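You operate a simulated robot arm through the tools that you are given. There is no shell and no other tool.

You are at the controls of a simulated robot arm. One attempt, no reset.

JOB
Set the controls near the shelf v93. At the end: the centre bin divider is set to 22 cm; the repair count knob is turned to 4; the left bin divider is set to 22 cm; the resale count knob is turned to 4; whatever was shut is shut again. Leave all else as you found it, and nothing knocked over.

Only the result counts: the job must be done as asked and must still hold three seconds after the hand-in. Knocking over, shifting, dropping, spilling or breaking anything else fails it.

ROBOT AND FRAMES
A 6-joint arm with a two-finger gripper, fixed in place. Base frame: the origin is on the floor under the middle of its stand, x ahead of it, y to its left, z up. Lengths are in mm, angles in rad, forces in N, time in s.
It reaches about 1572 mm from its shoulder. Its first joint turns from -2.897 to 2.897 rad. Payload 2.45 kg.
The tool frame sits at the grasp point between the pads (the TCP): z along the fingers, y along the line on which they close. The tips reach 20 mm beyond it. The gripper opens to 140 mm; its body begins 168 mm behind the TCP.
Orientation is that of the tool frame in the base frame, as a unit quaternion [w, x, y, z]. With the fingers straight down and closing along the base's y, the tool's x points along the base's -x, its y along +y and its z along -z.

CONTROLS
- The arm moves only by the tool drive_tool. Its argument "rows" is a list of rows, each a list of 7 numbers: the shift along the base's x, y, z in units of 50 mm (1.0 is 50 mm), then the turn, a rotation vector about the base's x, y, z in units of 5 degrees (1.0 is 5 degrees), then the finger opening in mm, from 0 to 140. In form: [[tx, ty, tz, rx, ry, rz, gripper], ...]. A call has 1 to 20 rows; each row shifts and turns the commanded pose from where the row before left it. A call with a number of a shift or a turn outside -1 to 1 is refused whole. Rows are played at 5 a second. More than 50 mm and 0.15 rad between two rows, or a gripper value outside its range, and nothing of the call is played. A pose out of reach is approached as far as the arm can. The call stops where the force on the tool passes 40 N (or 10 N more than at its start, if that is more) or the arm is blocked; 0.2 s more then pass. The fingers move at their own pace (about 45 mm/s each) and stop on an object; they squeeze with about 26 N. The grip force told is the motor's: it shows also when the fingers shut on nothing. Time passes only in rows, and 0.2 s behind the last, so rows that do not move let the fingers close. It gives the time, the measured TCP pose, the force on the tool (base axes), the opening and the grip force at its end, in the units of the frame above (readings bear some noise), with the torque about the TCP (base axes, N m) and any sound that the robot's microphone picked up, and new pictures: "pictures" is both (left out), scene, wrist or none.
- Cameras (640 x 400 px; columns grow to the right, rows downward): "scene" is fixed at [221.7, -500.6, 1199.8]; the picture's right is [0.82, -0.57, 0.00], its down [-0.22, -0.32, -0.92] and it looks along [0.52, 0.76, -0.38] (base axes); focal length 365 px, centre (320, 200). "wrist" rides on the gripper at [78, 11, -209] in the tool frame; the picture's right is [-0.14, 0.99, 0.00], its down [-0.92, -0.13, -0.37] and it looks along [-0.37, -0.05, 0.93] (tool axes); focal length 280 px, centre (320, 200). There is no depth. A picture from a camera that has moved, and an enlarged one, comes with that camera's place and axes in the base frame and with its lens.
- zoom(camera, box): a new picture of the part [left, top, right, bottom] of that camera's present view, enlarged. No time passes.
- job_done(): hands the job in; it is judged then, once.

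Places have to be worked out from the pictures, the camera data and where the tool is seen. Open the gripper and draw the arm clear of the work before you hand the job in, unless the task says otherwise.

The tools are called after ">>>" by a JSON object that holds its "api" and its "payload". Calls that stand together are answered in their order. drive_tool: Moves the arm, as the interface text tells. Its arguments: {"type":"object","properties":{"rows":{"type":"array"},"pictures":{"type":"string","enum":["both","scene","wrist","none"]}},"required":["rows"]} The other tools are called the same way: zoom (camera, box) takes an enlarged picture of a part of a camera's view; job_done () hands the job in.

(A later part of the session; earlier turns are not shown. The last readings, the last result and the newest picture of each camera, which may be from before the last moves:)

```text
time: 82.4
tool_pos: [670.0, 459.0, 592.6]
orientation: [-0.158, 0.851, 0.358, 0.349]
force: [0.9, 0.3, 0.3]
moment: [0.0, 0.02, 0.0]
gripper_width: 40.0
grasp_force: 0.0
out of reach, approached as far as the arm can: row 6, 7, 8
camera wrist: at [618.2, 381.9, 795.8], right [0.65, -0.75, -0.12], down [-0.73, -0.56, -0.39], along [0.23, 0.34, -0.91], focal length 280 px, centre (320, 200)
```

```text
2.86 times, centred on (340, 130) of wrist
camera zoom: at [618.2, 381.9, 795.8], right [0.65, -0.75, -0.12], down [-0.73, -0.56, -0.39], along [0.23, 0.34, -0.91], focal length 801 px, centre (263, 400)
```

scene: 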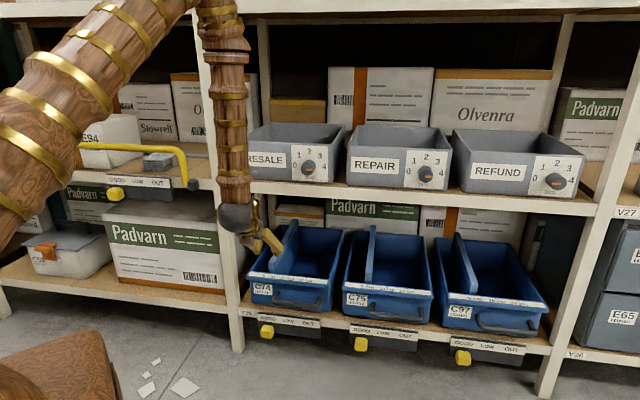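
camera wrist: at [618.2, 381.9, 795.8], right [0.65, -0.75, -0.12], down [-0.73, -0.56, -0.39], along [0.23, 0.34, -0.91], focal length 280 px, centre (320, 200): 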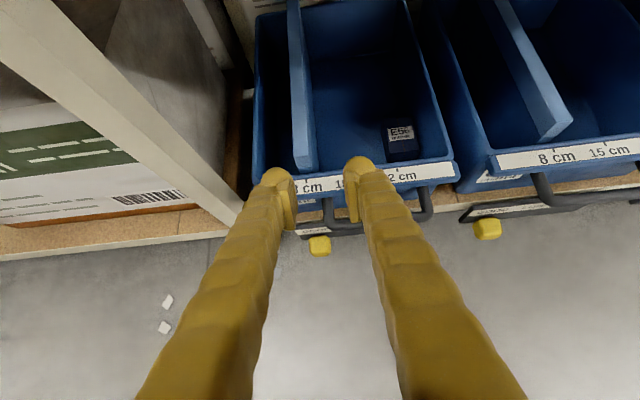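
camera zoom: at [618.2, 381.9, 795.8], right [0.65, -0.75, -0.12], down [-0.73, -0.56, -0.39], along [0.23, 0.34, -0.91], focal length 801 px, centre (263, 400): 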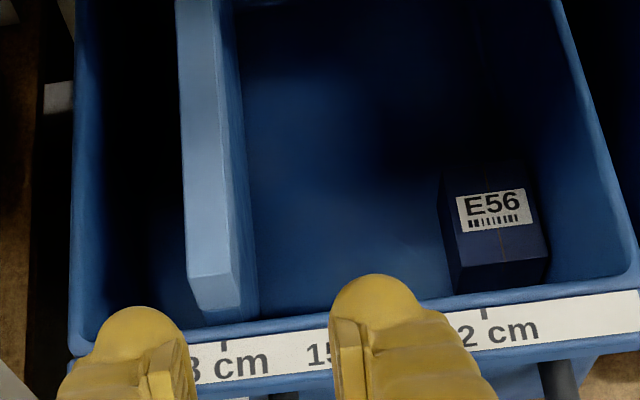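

The arm hit a fold-in limit about 810 mm from its base, which also skewed the tool about 2°. I'll move outward over the bin line, s≈115, n≈850, z≈537, and correct the orientation.

>>> {"api": "drive_tool", "payload": {"rows": [[0.1, 0.2, -0.15, 0, 0, 0, 40], [0.06, 0.25, -0.2, -0.05, -0.05, -0.07, 40], [0.04, 0.25, -0.25, -0.05, -0.05, -0.07, 40], [0.04, 0.26, -0.25, -0.05, -0.06, -0.08, 40], [0, 0.26, -0.26, 0, 0, 0, 40], [0, 0, 0, 0, 0, 0, 40]]}}

>>> {"api": "zoom", "payload": {"camera": "wrist", "box": [240, 60, 440, 200]}}

```text
time: 83.8
tool_pos: [734.9, 471.3, 550.0]
orientation: [-0.148, 0.853, 0.354, 0.353]
force: [0.3, 0.0, 0.2]
moment: [0.02, -0.01, 0.01]
gripper_width: 40.1
grasp_force: 0.1
out of reach, approached as far as the arm can: row 1, 2, 3, 4, 5
camera wrist: at [678.1, 396.8, 754.3], right [0.63, -0.77, -0.1], down [-0.73, -0.55, -0.39], along [0.25, 0.32, -0.91], focal length 280 px, centre (320, 200)
```

scene: 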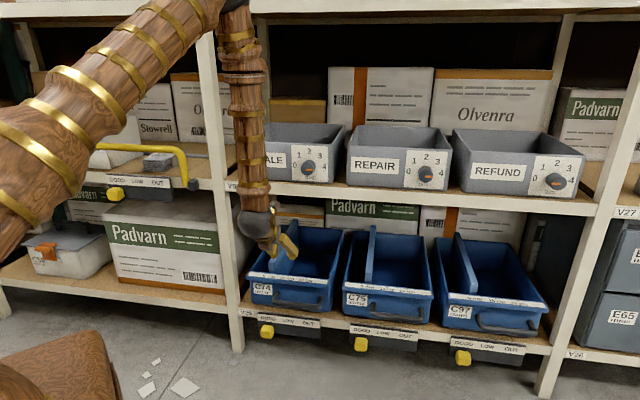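
wrist: 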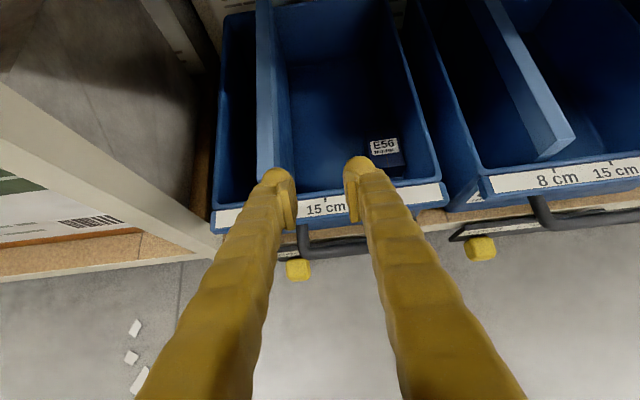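

```text
2.86 times, centred on (340, 130) of wrist
camera zoom: at [678.1, 396.8, 754.3], right [0.63, -0.77, -0.1], down [-0.73, -0.55, -0.39], along [0.25, 0.32, -0.91], focal length 801 px, centre (263, 400)
```

zoom: 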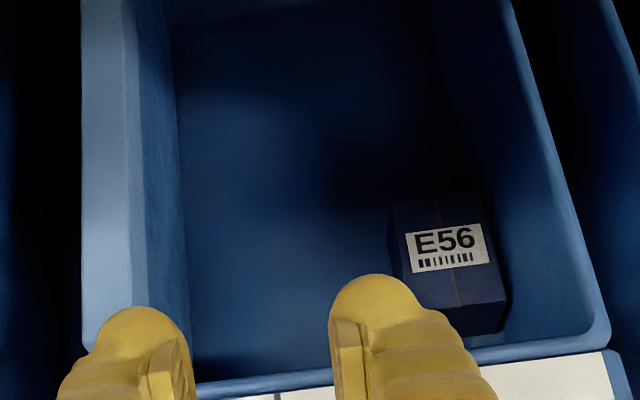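

This looks like a forearm-roll limit: the tool's heading must stay about 16° left of the arm's plane. Yawing the tool 11° further left, still nearly square to the divider, should clear it. I'll yaw and then move to the pre-approach point for C74.

>>> {"api": "drive_tool", "payload": {"rows": [[0, 0, 0, 0, 0, 0.73, 40], [0, 0, 0, 0, 0, 0.73, 40], [0, 0, 0, 0, 0, 0.74, 40], [-0.11, 0.3, -0.21, 0, 0, 0, 40], [-0.11, 0.3, -0.21, 0, 0, 0, 40], [-0.11, 0.3, -0.21, 0, 0, 0, 40], [-0.11, 0.3, -0.21, 0, 0, 0, 40], [0, 0, 0, 0, 0, 0, 40]]}}

>>> {"api": "zoom", "payload": {"camera": "wrist", "box": [240, 60, 440, 200]}}

>>> {"api": "zoom", "payload": {"camera": "scene", "box": [200, 170, 340, 320]}}

```text
time: 85.6
tool_pos: [714.1, 529.0, 509.1]
orientation: [-0.167, 0.818, 0.428, 0.347]
force: [0.1, 0.4, -0.2]
moment: [-0.01, 0.0, -0.02]
gripper_width: 40.2
grasp_force: 0.1
camera wrist: at [664.8, 449.7, 713.2], right [0.75, -0.65, -0.08], down [-0.62, -0.67, -0.4], along [0.21, 0.35, -0.92], focal length 280 px, centre (320, 200)
```

scene: 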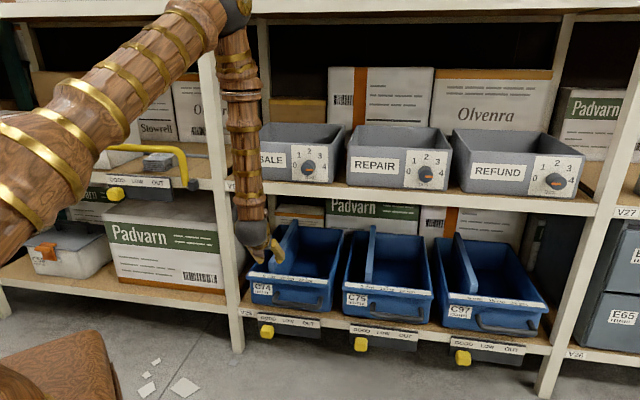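
wrist: 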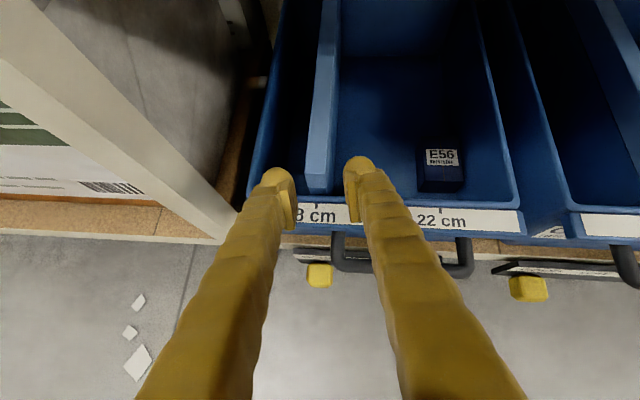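

```text
2.86 times, centred on (340, 130) of wrist
camera zoom: at [664.8, 449.7, 713.2], right [0.75, -0.65, -0.08], down [-0.62, -0.67, -0.4], along [0.21, 0.35, -0.92], focal length 801 px, centre (263, 400)
```

zoom: 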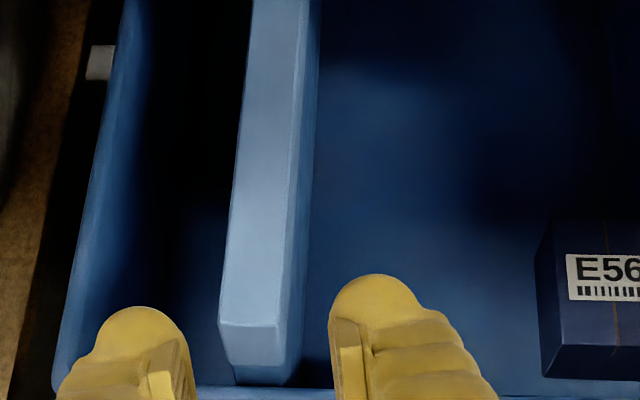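

```text
2.67 times, centred on (270, 245) of scene
camera zoom: at [221.7, -500.6, 1199.8], right [0.82, -0.57, 0.0], down [-0.22, -0.32, -0.92], along [0.52, 0.76, -0.38], focal length 972 px, centre (453, 80)
```

zoom: 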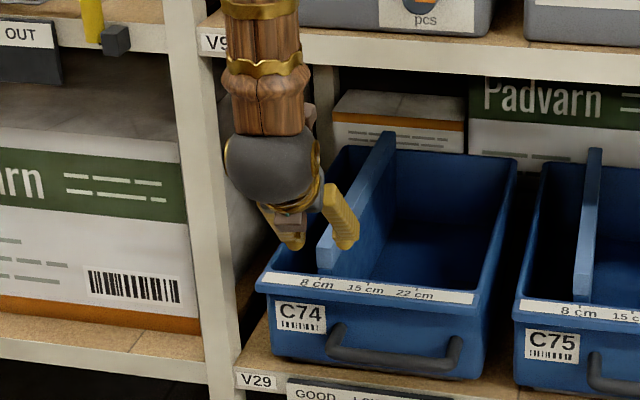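

Pre-approach reached; the divider's cap lies between the finger lines, centre about s≈117. I'll advance 60 mm along the tool axis and recheck the clearance.

>>> {"api": "drive_tool", "payload": {"rows": [[0.16, 0.24, -0.29, 0, 0, 0, 40], [0.16, 0.24, -0.29, 0, 0, 0, 40], [0.16, 0.24, -0.29, 0, 0, 0, 40], [0, 0, 0, 0, 0, 0, 40], [0, 0, 0, 0, 0, 0, 40]]}}

>>> {"api": "zoom", "payload": {"camera": "wrist", "box": [240, 90, 400, 210]}}

>>> {"api": "zoom", "payload": {"camera": "scene", "box": [220, 200, 320, 300]}}

```text
time: 86.8
tool_pos: [735.0, 566.7, 465.8]
orientation: [-0.167, 0.818, 0.428, 0.346]
force: [-0.1, -1.0, -0.4]
moment: [0.0, -0.03, 0.0]
gripper_width: 40.2
grasp_force: 0.1
camera wrist: at [688.6, 487.1, 669.4], right [0.75, -0.65, -0.08], down [-0.62, -0.67, -0.4], along [0.21, 0.35, -0.92], focal length 280 px, centre (320, 200)
```

scene: 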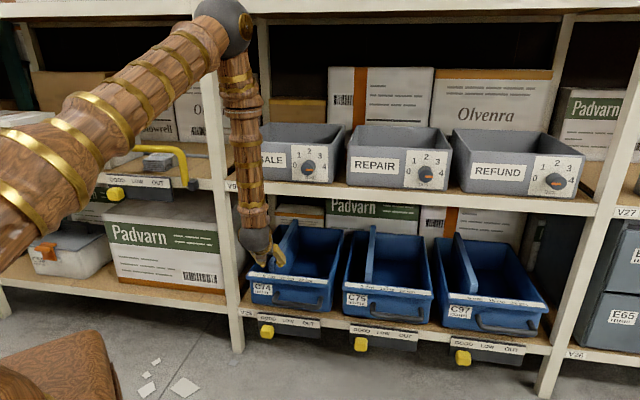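
wrist: 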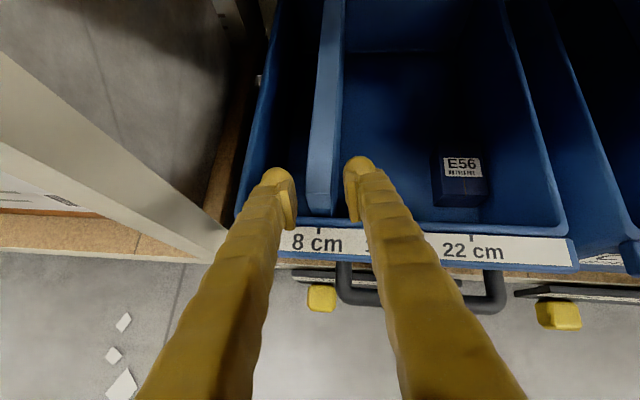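

```text
3.33 times, centred on (320, 150) of wrist
camera zoom: at [688.6, 487.1, 669.4], right [0.75, -0.65, -0.08], down [-0.62, -0.67, -0.4], along [0.21, 0.35, -0.92], focal length 935 px, centre (320, 367)
```

zoom: 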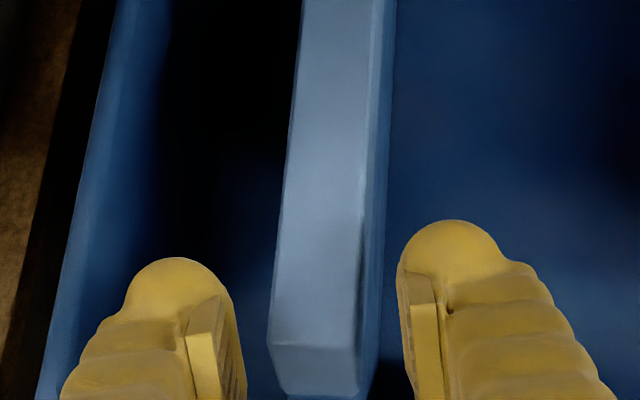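

```text
4.00 times, centred on (270, 250) of scene
camera zoom: at [221.7, -500.6, 1199.8], right [0.82, -0.57, 0.0], down [-0.22, -0.32, -0.92], along [0.52, 0.76, -0.38], focal length 1458 px, centre (520, 0)
```

zoom: 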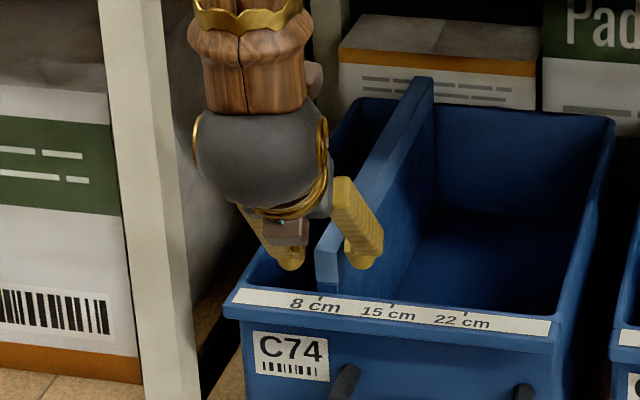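

The cap is nicely centred between the pads. I'll advance the last 37 mm so the pads straddle the cap, then narrow the opening to 34 mm as a loose cage.

>>> {"api": "drive_tool", "payload": {"rows": [[0.105, 0.14, -0.174, 0, 0, 0, 40], [0.105, 0.14, -0.174, 0, 0, 0, 40], [0.105, 0.14, -0.174, 0, 0, 0, 40], [0, 0, 0, 0, 0, 0, 34], [0, 0, 0, 0, 0, 0, 34]]}}

>>> {"api": "zoom", "payload": {"camera": "wrist", "box": [240, 110, 400, 230]}}

>>> {"api": "zoom", "payload": {"camera": "scene", "box": [220, 200, 320, 300]}}

```text
time: 88.0
tool_pos: [750.7, 587.7, 439.0]
orientation: [-0.168, 0.818, 0.428, 0.346]
force: [0.2, -0.2, -0.7]
moment: [0.01, 0.02, -0.01]
gripper_width: 33.9
grasp_force: 0.0
camera wrist: at [704.0, 507.7, 642.6], right [0.75, -0.65, -0.08], down [-0.62, -0.67, -0.4], along [0.21, 0.35, -0.92], focal length 280 px, centre (320, 200)
```

scene: 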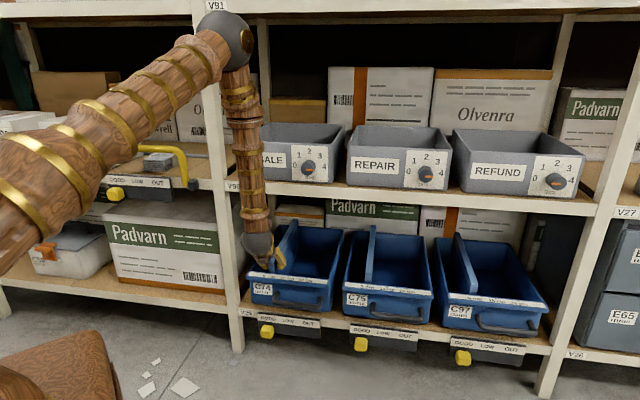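
wrist: 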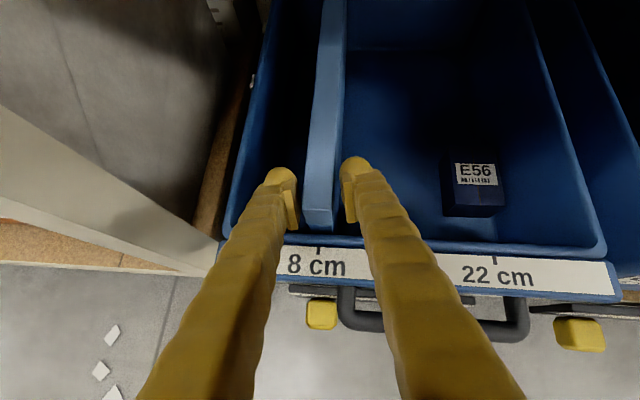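

```text
3.33 times, centred on (320, 170) of wrist
camera zoom: at [704.0, 507.7, 642.6], right [0.75, -0.65, -0.08], down [-0.62, -0.67, -0.4], along [0.21, 0.35, -0.92], focal length 935 px, centre (320, 300)
```

zoom: 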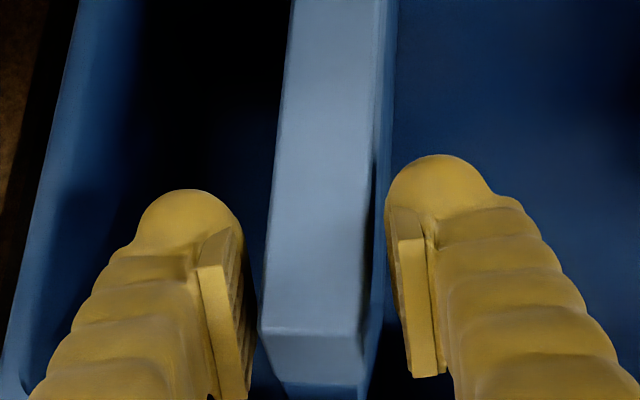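

```text
4.00 times, centred on (270, 250) of scene
camera zoom: at [221.7, -500.6, 1199.8], right [0.82, -0.57, 0.0], down [-0.22, -0.32, -0.92], along [0.52, 0.76, -0.38], focal length 1458 px, centre (520, 0)
```

zoom: 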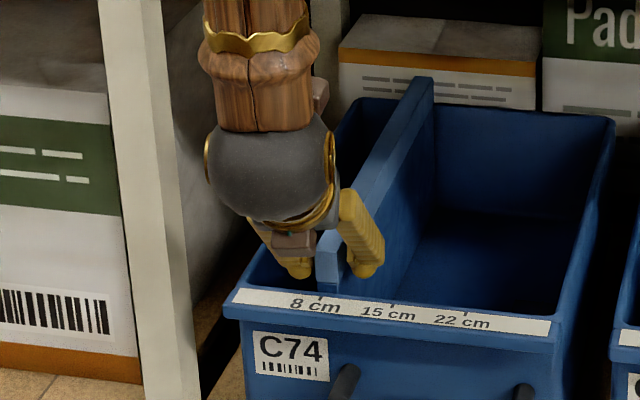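

The fingers straddle the cap with a few mm on each side. I'll push slowly along +s by 16 mm and watch force and movement.

>>> {"api": "drive_tool", "payload": {"rows": [[0.057, -0.057, 0, 0, 0, 0, 34], [0.057, -0.057, 0, 0, 0, 0, 34], [0.057, -0.057, 0, 0, 0, 0, 34], [0.057, -0.057, 0, 0, 0, 0, 34], [0, 0, 0, 0, 0, 0, 34]]}}

>>> {"api": "zoom", "payload": {"camera": "wrist", "box": [240, 110, 400, 230]}}

>>> {"api": "zoom", "payload": {"camera": "scene", "box": [220, 200, 320, 300]}}

```text
time: 89.2
tool_pos: [762.1, 575.0, 439.5]
orientation: [-0.167, 0.818, 0.428, 0.346]
force: [0.1, 0.6, -0.9]
moment: [-0.01, 0.03, -0.02]
gripper_width: 34.5
grasp_force: 0.6
camera wrist: at [715.3, 495.6, 642.5], right [0.75, -0.65, -0.08], down [-0.62, -0.67, -0.4], along [0.21, 0.35, -0.92], focal length 280 px, centre (320, 200)
```

scene: 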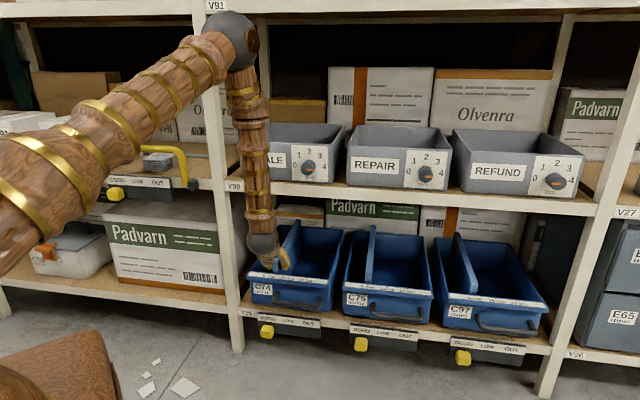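
wrist: 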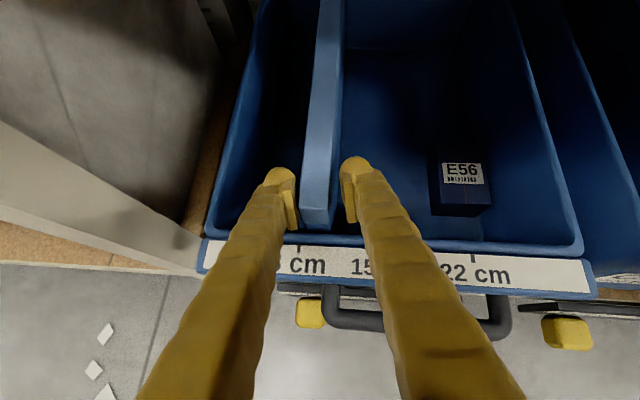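

```text
3.33 times, centred on (320, 170) of wrist
camera zoom: at [715.3, 495.6, 642.5], right [0.75, -0.65, -0.08], down [-0.62, -0.67, -0.4], along [0.21, 0.35, -0.92], focal length 935 px, centre (320, 300)
```

zoom: 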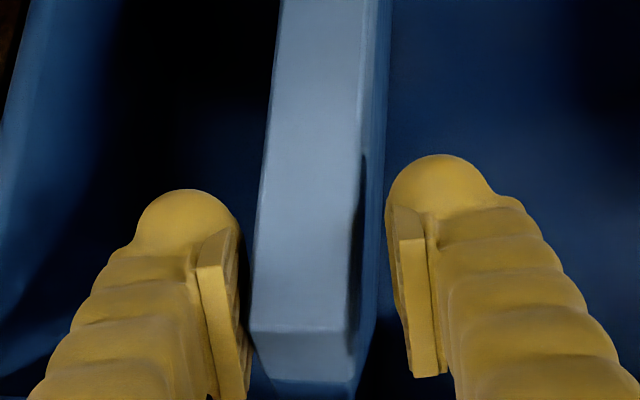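

```text
4.00 times, centred on (270, 250) of scene
camera zoom: at [221.7, -500.6, 1199.8], right [0.82, -0.57, 0.0], down [-0.22, -0.32, -0.92], along [0.52, 0.76, -0.38], focal length 1458 px, centre (520, 0)
```

zoom: 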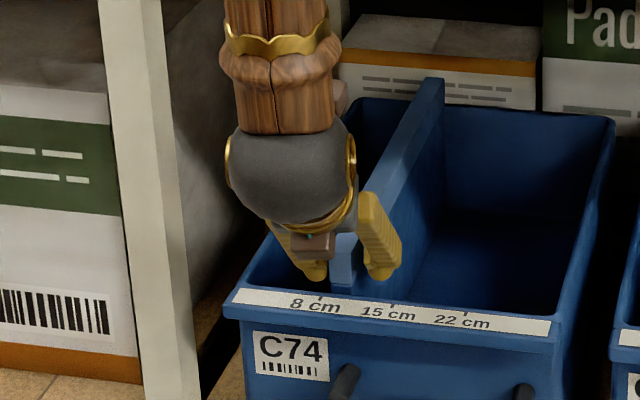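

The divider slides freely at about 1 N. I'll tighten the cage to 29 mm to prevent overshoot and carry it about 105 mm further at a slow pace.

>>> {"api": "drive_tool", "payload": {"rows": [[0, 0, 0, 0, 0, 0, 29], [0.1, -0.1, 0, 0, 0, 0, 29], [0.1, -0.1, 0, 0, 0, 0, 29], [0.1, -0.1, 0, 0, 0, 0, 29], [0.1, -0.1, 0, 0, 0, 0, 29], [0.1, -0.1, 0, 0, 0, 0, 29], [0.1, -0.1, 0, 0, 0, 0, 29], [0.1, -0.1, 0, 0, 0, 0, 29], [0.1, -0.1, 0, 0, 0, 0, 29], [0.1, -0.1, 0, 0, 0, 0, 29], [0.1, -0.1, 0, 0, 0, 0, 29], [0.1, -0.1, 0, 0, 0, 0, 29], [0.1, -0.1, 0, 0, 0, 0, 29], [0.1, -0.1, 0, 0, 0, 0, 29], [0.08, -0.08, 0, 0, 0, 0, 29], [0.06, -0.06, 0, 0, 0, 0, 29], [0.04, -0.04, 0, 0, 0, 0, 29], [0, 0, 0, 0, 0, 0, 29]]}}

>>> {"api": "zoom", "payload": {"camera": "wrist", "box": [240, 110, 400, 230]}}

>>> {"api": "zoom", "payload": {"camera": "scene", "box": [240, 200, 340, 300]}}

```text
time: 93.0
tool_pos: [837.3, 501.6, 438.4]
orientation: [-0.167, 0.818, 0.427, 0.347]
force: [-0.5, -0.1, 0.3]
moment: [-0.02, 0.0, -0.02]
gripper_width: 29.4
grasp_force: 0.3
camera wrist: at [790.0, 422.0, 642.4], right [0.75, -0.65, -0.08], down [-0.62, -0.67, -0.4], along [0.21, 0.35, -0.92], focal length 280 px, centre (320, 200)
```

scene: 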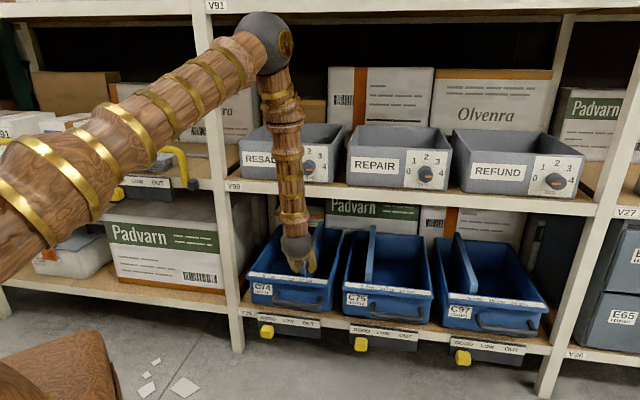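
wrist: 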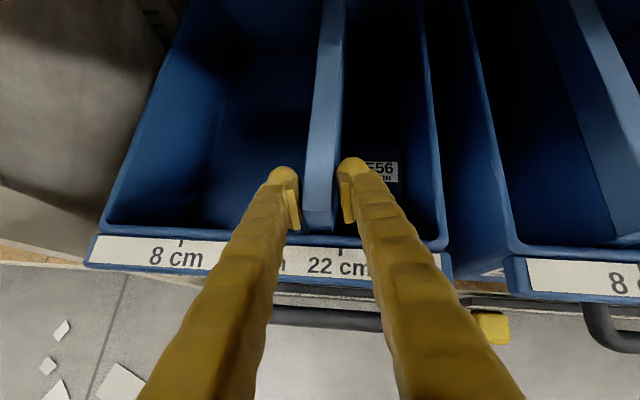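

```text
3.33 times, centred on (320, 170) of wrist
camera zoom: at [790.0, 422.0, 642.4], right [0.75, -0.65, -0.08], down [-0.62, -0.67, -0.4], along [0.21, 0.35, -0.92], focal length 935 px, centre (320, 300)
```

zoom: 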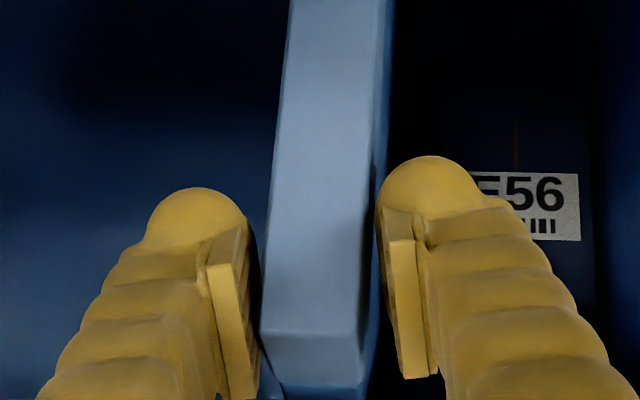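

```text
4.00 times, centred on (290, 250) of scene
camera zoom: at [221.7, -500.6, 1199.8], right [0.82, -0.57, 0.0], down [-0.22, -0.32, -0.92], along [0.52, 0.76, -0.38], focal length 1458 px, centre (440, 0)
```

zoom: 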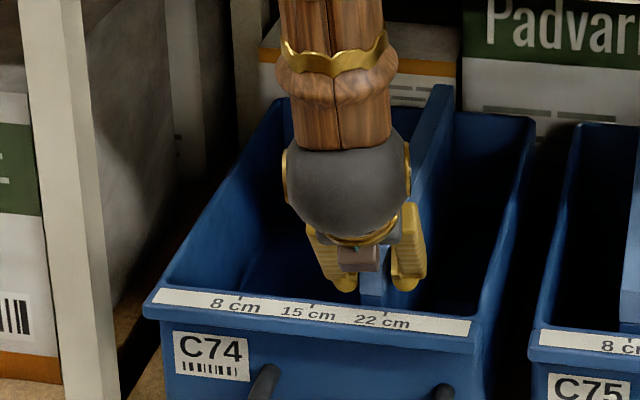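

By displacement the divider has moved 121 mm, so about 19 mm remains. I'll go 14 mm more in small steps and measure.

>>> {"api": "drive_tool", "payload": {"rows": [[0.04, -0.04, 0, 0, 0, 0, 29], [0.04, -0.04, 0, 0, 0, 0, 29], [0.04, -0.04, 0, 0, 0, 0, 29], [0.04, -0.04, 0, 0, 0, 0, 29], [0.04, -0.04, 0, 0, 0, 0, 29], [0, 0, 0, 0, 0, 0, 29], [0, 0, 0, 0, 0, 0, 29]], "pictures": "wrist"}}

>>> {"api": "zoom", "payload": {"camera": "wrist", "box": [240, 160, 400, 280]}}

>>> {"api": "zoom", "payload": {"camera": "scene", "box": [270, 230, 340, 300]}}

```text
time: 94.6
tool_pos: [845.7, 491.3, 439.7]
orientation: [-0.168, 0.818, 0.428, 0.346]
force: [0.7, -1.3, 0.4]
moment: [0.0, 0.03, -0.04]
gripper_width: 29.7
grasp_force: 0.4
camera wrist: at [799.5, 411.4, 643.1], right [0.75, -0.65, -0.08], down [-0.62, -0.67, -0.4], along [0.21, 0.35, -0.92], focal length 280 px, centre (320, 200)
```

wrist: 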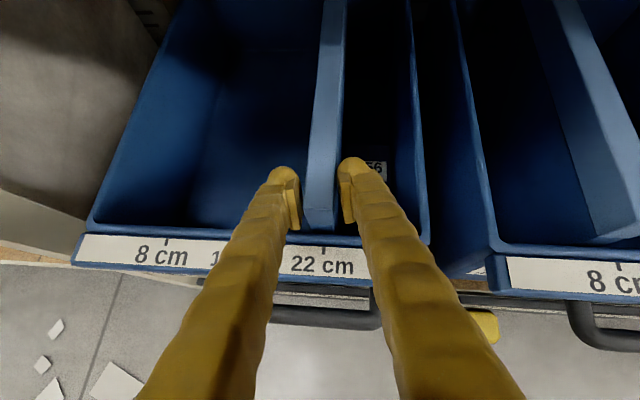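

```text
3.33 times, centred on (320, 220) of wrist
camera zoom: at [799.5, 411.4, 643.1], right [0.75, -0.65, -0.08], down [-0.62, -0.67, -0.4], along [0.21, 0.35, -0.92], focal length 935 px, centre (320, 133)
```

zoom: 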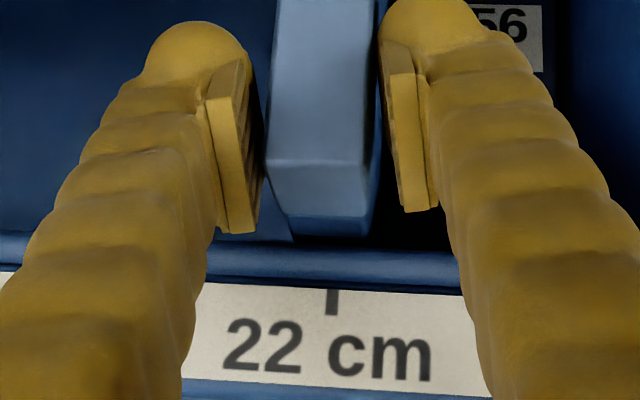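

```text
5.71 times, centred on (305, 265) of scene
camera zoom: at [221.7, -500.6, 1199.8], right [0.82, -0.57, 0.0], down [-0.22, -0.32, -0.92], along [0.52, 0.76, -0.38], focal length 2083 px, centre (406, -171)
```

zoom: 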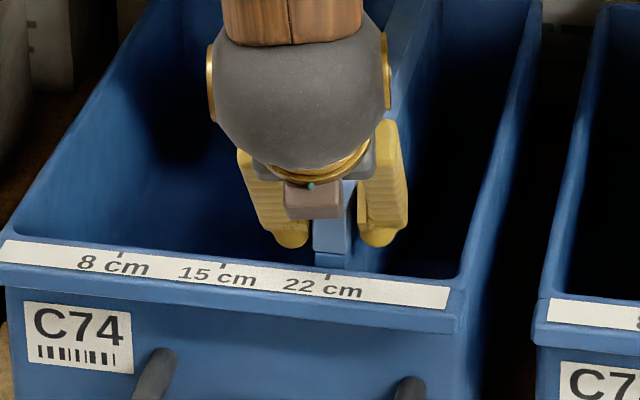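

Displacement says 136 mm and the tick-to-cap offset says about 4 mm remaining; both agree. I'll nudge 4 mm more.

>>> {"api": "drive_tool", "payload": {"rows": [[0.019, -0.019, 0, 0, 0, 0, 29], [0.019, -0.019, 0, 0, 0, 0, 29], [0.018, -0.018, 0, 0, 0, 0, 29], [0, 0, 0, 0, 0, 0, 29], [0, 0, 0, 0, 0, 0, 29]], "pictures": "wrist"}}

>>> {"api": "zoom", "payload": {"camera": "wrist", "box": [240, 160, 400, 280]}}

>>> {"api": "zoom", "payload": {"camera": "scene", "box": [270, 230, 340, 300]}}

```text
time: 95.8
tool_pos: [849.1, 489.4, 439.6]
orientation: [-0.167, 0.818, 0.428, 0.346]
force: [-1.2, -0.3, -0.7]
moment: [0.02, 0.03, -0.05]
gripper_width: 29.2
grasp_force: 0.0
camera wrist: at [802.1, 409.6, 642.7], right [0.75, -0.65, -0.08], down [-0.62, -0.67, -0.4], along [0.21, 0.35, -0.92], focal length 280 px, centre (320, 200)
```

wrist: 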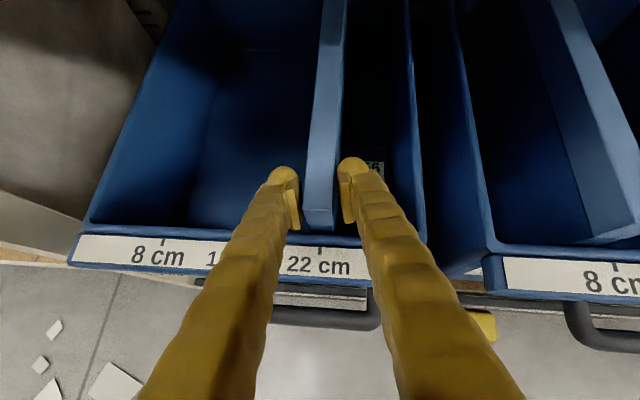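

```text
3.33 times, centred on (320, 220) of wrist
camera zoom: at [802.1, 409.6, 642.7], right [0.75, -0.65, -0.08], down [-0.62, -0.67, -0.4], along [0.21, 0.35, -0.92], focal length 935 px, centre (320, 133)
```

zoom: 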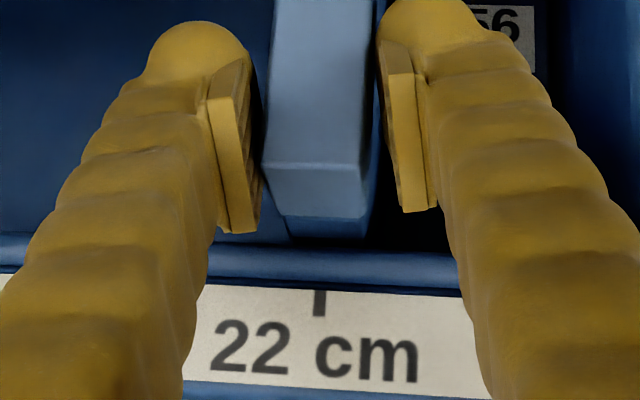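

```text
5.71 times, centred on (305, 265) of scene
camera zoom: at [221.7, -500.6, 1199.8], right [0.82, -0.57, 0.0], down [-0.22, -0.32, -0.92], along [0.52, 0.76, -0.38], focal length 2083 px, centre (406, -171)
```

zoom: 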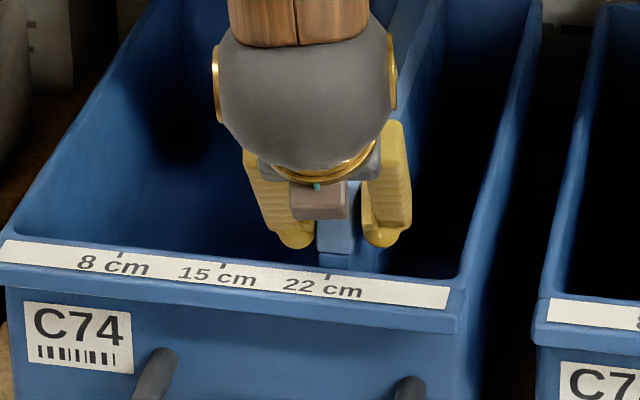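

The cap is aligned with the 22 cm tick to within a fraction of a millimetre (expected image offset -1.7 px, seen -1.5 px). I'll open slightly and withdraw along the tool axis.

>>> {"api": "drive_tool", "payload": {"rows": [[0, 0, 0, 0, 0, 0, 36], [0, 0, 0, 0, 0, 0, 40], [-0.085, -0.114, 0.141, 0, 0, 0, 40], [-0.17, -0.228, 0.282, 0, 0, 0, 40], [-0.17, -0.228, 0.282, 0, 0, 0, 40], [-0.17, -0.228, 0.282, 0, 0, 0, 40], [-0.17, -0.228, 0.282, 0, 0, 0, 40], [-0.17, -0.228, 0.282, 0, 0, 0, 40], [0, 0, 0, 0, 0, 0, 40], [0, 0, 0, 0, 0, 0, 40]]}}

>>> {"api": "zoom", "payload": {"camera": "wrist", "box": [220, 60, 420, 200]}}

>>> {"api": "zoom", "payload": {"camera": "scene", "box": [240, 215, 340, 315]}}

```text
time: 98.0
tool_pos: [802.4, 427.2, 515.1]
orientation: [-0.168, 0.818, 0.428, 0.347]
force: [-1.0, -0.7, 0.0]
moment: [-0.01, 0.02, -0.01]
gripper_width: 40.0
grasp_force: 0.1
camera wrist: at [755.5, 347.4, 719.6], right [0.75, -0.65, -0.08], down [-0.62, -0.67, -0.4], along [0.21, 0.35, -0.92], focal length 280 px, centre (320, 200)
```

scene: 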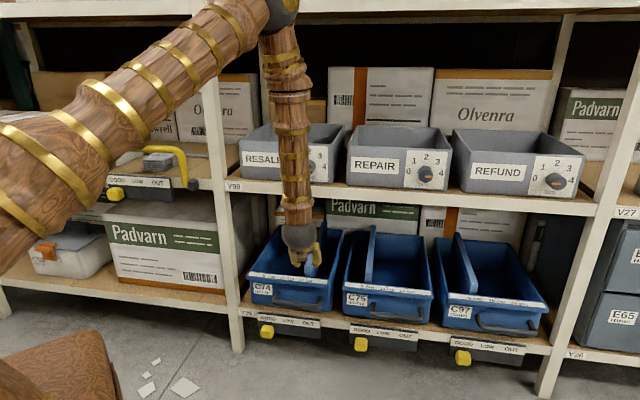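
wrist: 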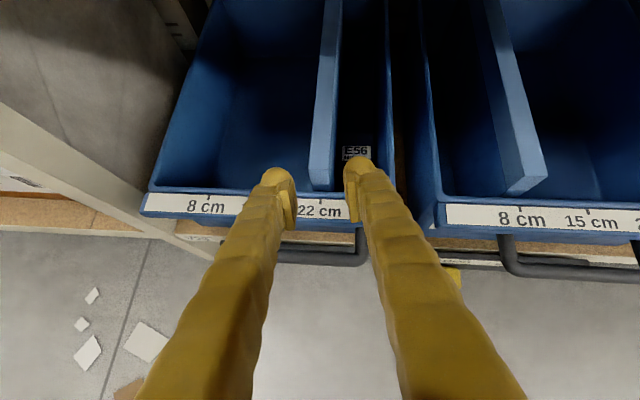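

```text
2.86 times, centred on (320, 130) of wrist
camera zoom: at [755.5, 347.4, 719.6], right [0.75, -0.65, -0.08], down [-0.62, -0.67, -0.4], along [0.21, 0.35, -0.92], focal length 801 px, centre (320, 400)
```

zoom: 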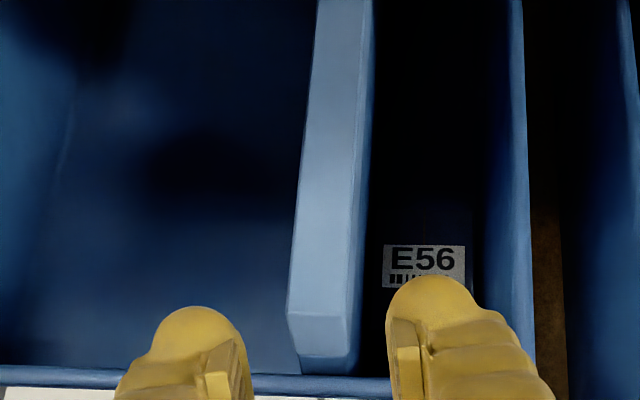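

```text
4.00 times, centred on (290, 265) of scene
camera zoom: at [221.7, -500.6, 1199.8], right [0.82, -0.57, 0.0], down [-0.22, -0.32, -0.92], along [0.52, 0.76, -0.38], focal length 1458 px, centre (440, -60)
```

zoom: 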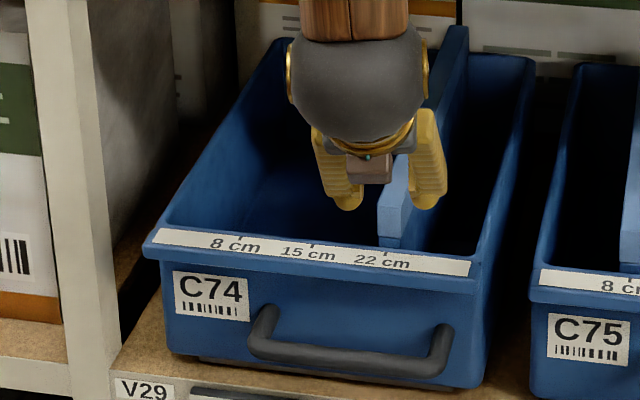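

C74's divider now sits against the 22 cm tick just as it did at 8 cm, and E56 and the bin look undisturbed. Next, C75 (centre): I'll square the tool up to yaw 45° and move to its pre-approach point.

>>> {"api": "drive_tool", "payload": {"rows": [[0.3, -0.3, 0, 0.064, 0.064, -0.643, 40], [0.4, -0.37, 0, 0.064, 0.064, -0.643, 40], [0.4, -0.37, 0, 0.065, 0.065, -0.644, 40], [0.4, -0.37, 0, 0, 0, 0, 40], [0.4, -0.37, 0, 0, 0, 0, 40], [0.4, -0.37, 0, 0, 0, 0, 40], [0.4, -0.37, -0.04, 0, 0, 0, 40], [0.276, -0.236, -0.04, 0, 0, 0, 40], [0.2, -0.17, 0, 0, 0, 0, 40], [0, 0, 0, 0, 0, 0, 40]]}}

>>> {"api": "zoom", "payload": {"camera": "wrist", "box": [220, 60, 420, 200]}}

>>> {"api": "zoom", "payload": {"camera": "wrist", "box": [280, 0, 460, 240]}}

```text
time: 100.2
tool_pos: [962.8, 280.6, 514.5]
orientation: [-0.148, 0.853, 0.353, 0.355]
force: [0.4, -0.7, 0.3]
moment: [0.0, 0.02, -0.03]
gripper_width: 39.9
grasp_force: 0.0
camera wrist: at [905.4, 205.8, 716.3], right [0.63, -0.77, -0.1], down [-0.73, -0.55, -0.4], along [0.25, 0.32, -0.91], focal length 280 px, centre (320, 200)
```

scene: 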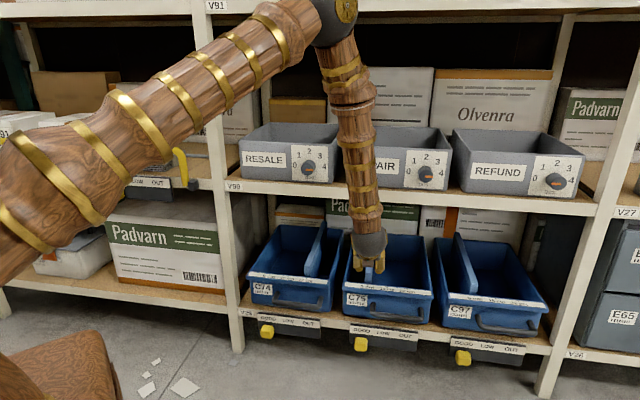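
wrist: 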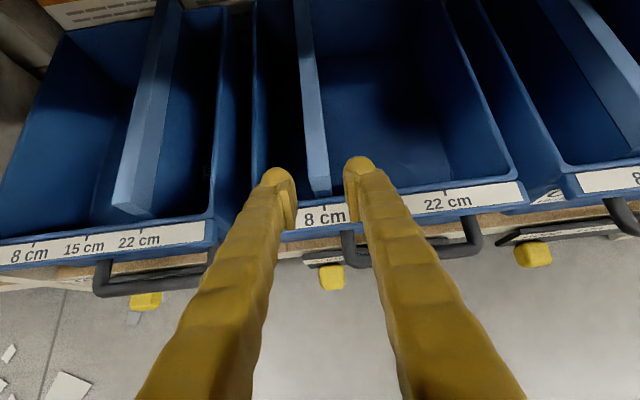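

```text
2.86 times, centred on (320, 130) of wrist
camera zoom: at [905.4, 205.8, 716.3], right [0.63, -0.77, -0.1], down [-0.73, -0.55, -0.4], along [0.25, 0.32, -0.91], focal length 801 px, centre (320, 400)
```

zoom: 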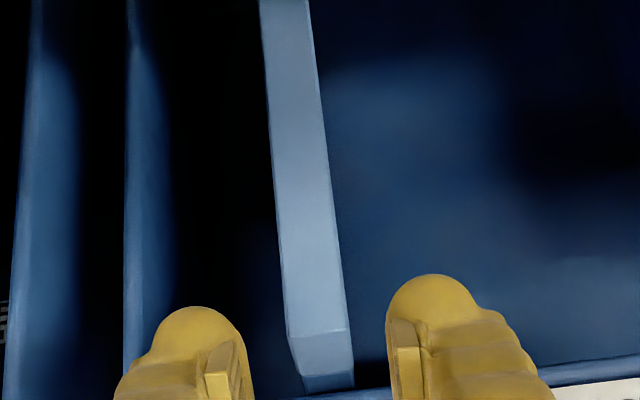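

```text
1.67 times, centred on (370, 120) of wrist
camera zoom: at [905.4, 205.8, 716.3], right [0.63, -0.77, -0.1], down [-0.73, -0.55, -0.4], along [0.25, 0.32, -0.91], focal length 467 px, centre (237, 333)
```

zoom: 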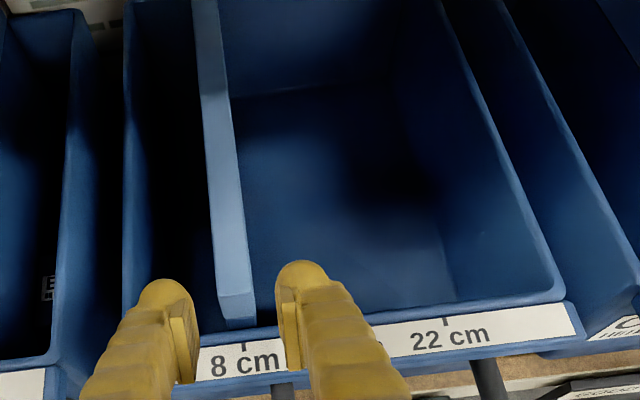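

C75 looks empty, and its divider (s≈482) is centred on the tool axis. I'll advance to straddle the cap.

>>> {"api": "drive_tool", "payload": {"rows": [[0.2, 0.2, -0.3, 0, 0, 0, 40], [0.2, 0.2, -0.3, 0, 0, 0, 40], [0.2, 0.2, -0.3, 0, 0, 0, 40], [0.2, 0.2, -0.3, 0, 0, 0, 40], [0.187, 0.187, -0.29, 0, 0, 0, 40], [0, 0, 0, 0, 0, 0, 40], [0, 0, 0, 0, 0, 0, 40]]}}

>>> {"api": "zoom", "payload": {"camera": "wrist", "box": [240, 160, 400, 280]}}

>>> {"api": "zoom", "payload": {"camera": "scene", "box": [335, 215, 435, 315]}}

```text
time: 101.8
tool_pos: [1011.2, 329.3, 439.4]
orientation: [-0.148, 0.852, 0.354, 0.355]
force: [-0.4, 0.7, -0.8]
moment: [-0.02, 0.02, -0.02]
gripper_width: 39.9
grasp_force: 0.0
camera wrist: at [954.4, 254.7, 642.5], right [0.63, -0.77, -0.1], down [-0.73, -0.55, -0.4], along [0.25, 0.32, -0.91], focal length 280 px, centre (320, 200)
```

scene: 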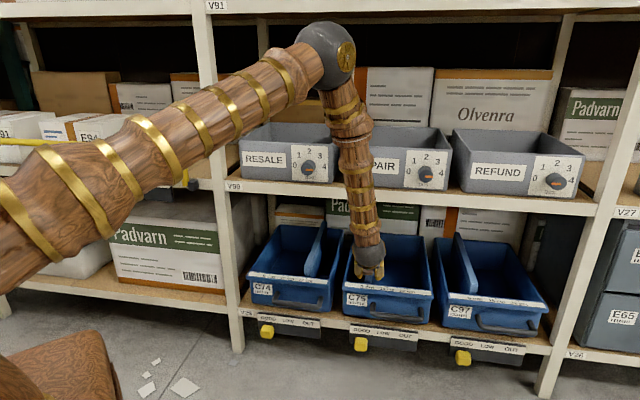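
wrist: 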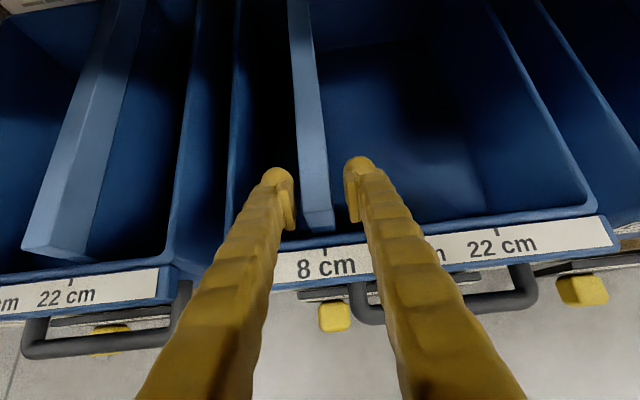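

```text
3.33 times, centred on (320, 220) of wrist
camera zoom: at [954.4, 254.7, 642.5], right [0.63, -0.77, -0.1], down [-0.73, -0.55, -0.4], along [0.25, 0.32, -0.91], focal length 935 px, centre (320, 133)
```

zoom: 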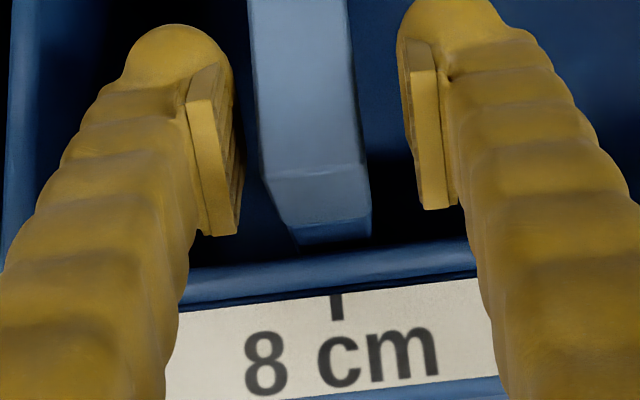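

```text
4.00 times, centred on (385, 265) of scene
camera zoom: at [221.7, -500.6, 1199.8], right [0.82, -0.57, 0.0], down [-0.22, -0.32, -0.92], along [0.52, 0.76, -0.38], focal length 1458 px, centre (60, -60)
```

zoom: 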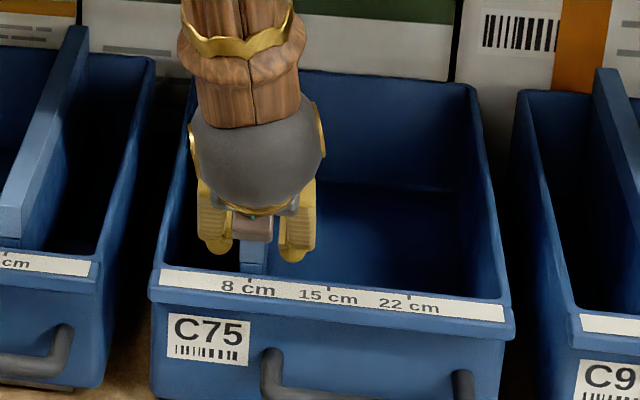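

This gives a clean reference: at 8 cm the tick sits 22.5 px right of the cap's front edge centre in this view. I'll narrow the cage to 28 mm and carry the divider about 113 mm along +s.

>>> {"api": "drive_tool", "payload": {"rows": [[0, 0, 0, 0, 0, 0, 34], [0, 0, 0, 0, 0, 0, 28], [0.1, -0.1, 0, 0, 0, 0, 28], [0.1, -0.1, 0, 0, 0, 0, 28], [0.1, -0.1, 0, 0, 0, 0, 28], [0.1, -0.1, 0, 0, 0, 0, 28], [0.1, -0.1, 0, 0, 0, 0, 28], [0.1, -0.1, 0, 0, 0, 0, 28], [0.1, -0.1, 0, 0, 0, 0, 28], [0.1, -0.1, 0, 0, 0, 0, 28], [0.1, -0.1, 0, 0, 0, 0, 28], [0.1, -0.1, 0, 0, 0, 0, 28], [0.1, -0.1, 0, 0, 0, 0, 28], [0.1, -0.1, 0, 0, 0, 0, 28], [0.1, -0.1, 0, 0, 0, 0, 28], [0.1, -0.1, 0, 0, 0, 0, 28], [0.1, -0.1, 0, 0, 0, 0, 28], [0.06, -0.06, 0, 0, 0, 0, 28], [0.04, -0.04, 0, 0, 0, 0, 28], [0, 0, 0, 0, 0, 0, 28]]}}

>>> {"api": "zoom", "payload": {"camera": "wrist", "box": [240, 160, 400, 280]}}

>>> {"api": "zoom", "payload": {"camera": "scene", "box": [335, 215, 435, 315]}}

```text
time: 106.0
tool_pos: [1091.4, 250.3, 437.6]
orientation: [-0.149, 0.852, 0.354, 0.355]
force: [-1.1, -0.3, 1.4]
moment: [0.0, 0.0, 0.03]
gripper_width: 28.4
grasp_force: 0.3
camera wrist: at [1033.7, 175.6, 641.3], right [0.63, -0.77, -0.1], down [-0.73, -0.55, -0.4], along [0.25, 0.32, -0.91], focal length 280 px, centre (320, 200)
```

scene: 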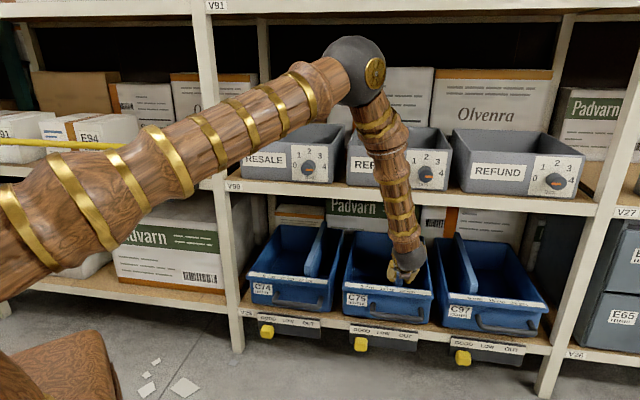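
wrist: 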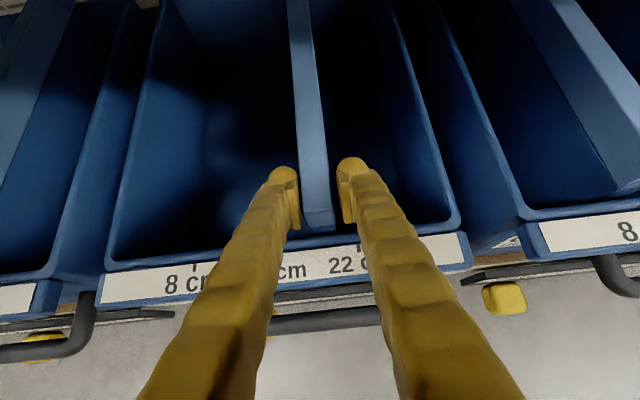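

```text
3.33 times, centred on (320, 220) of wrist
camera zoom: at [1033.7, 175.6, 641.3], right [0.63, -0.77, -0.1], down [-0.73, -0.55, -0.4], along [0.25, 0.32, -0.91], focal length 935 px, centre (320, 133)
```

zoom: 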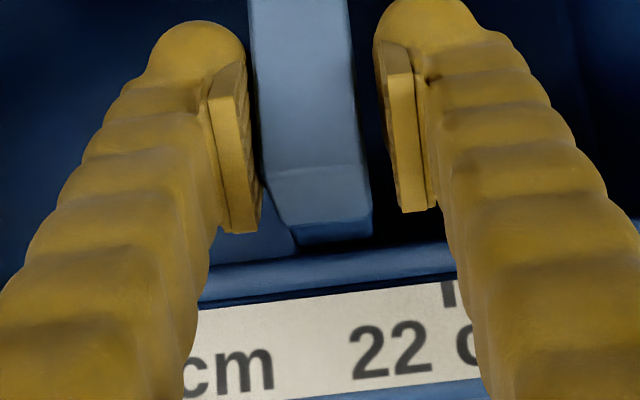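

```text
4.00 times, centred on (385, 265) of scene
camera zoom: at [221.7, -500.6, 1199.8], right [0.82, -0.57, 0.0], down [-0.22, -0.32, -0.92], along [0.52, 0.76, -0.38], focal length 1458 px, centre (60, -60)
```

zoom: 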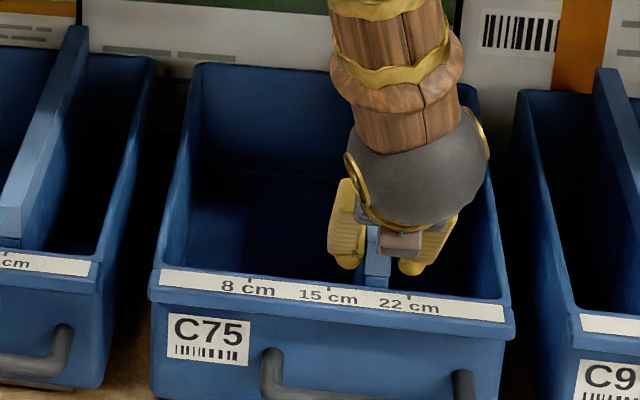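

The cap has stayed put in the cage; about 27 mm remains. I'll move 23 mm more in small steps and re-measure.

>>> {"api": "drive_tool", "payload": {"rows": [[0.05, -0.05, 0, 0, 0, 0, 28], [0.05, -0.05, 0, 0, 0, 0, 28], [0.05, -0.05, 0, 0, 0, 0, 28], [0.05, -0.05, 0, 0, 0, 0, 28], [0.05, -0.05, 0, 0, 0, 0, 28], [0.04, -0.04, 0, 0, 0, 0, 28], [0.035, -0.035, 0, 0, 0, 0, 28], [0, 0, 0, 0, 0, 0, 28], [0, 0, 0, 0, 0, 0, 28]], "pictures": "wrist"}}

>>> {"api": "zoom", "payload": {"camera": "wrist", "box": [240, 160, 400, 280]}}

```text
time: 108.0
tool_pos: [1107.2, 234.8, 439.4]
orientation: [-0.148, 0.852, 0.354, 0.355]
force: [0.8, -1.1, 0.9]
moment: [0.02, -0.02, 0.02]
gripper_width: 28.0
grasp_force: 0.0
camera wrist: at [1050.0, 158.9, 641.7], right [0.63, -0.77, -0.1], down [-0.73, -0.55, -0.4], along [0.25, 0.32, -0.91], focal length 280 px, centre (320, 200)
```

wrist: 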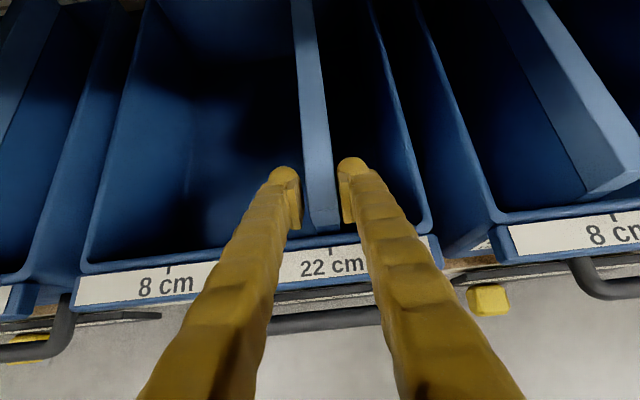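

```text
3.33 times, centred on (320, 220) of wrist
camera zoom: at [1050.0, 158.9, 641.7], right [0.63, -0.77, -0.1], down [-0.73, -0.55, -0.4], along [0.25, 0.32, -0.91], focal length 935 px, centre (320, 133)
```

zoom: 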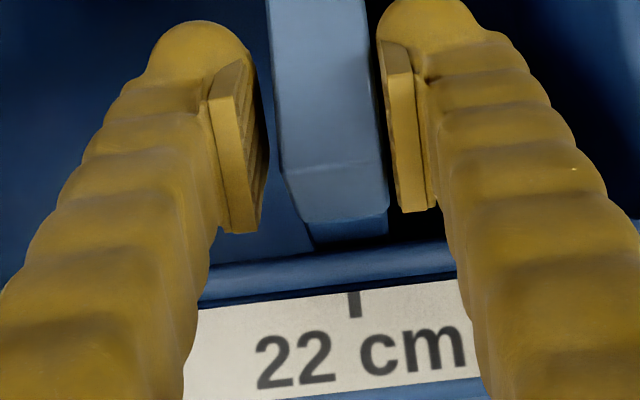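

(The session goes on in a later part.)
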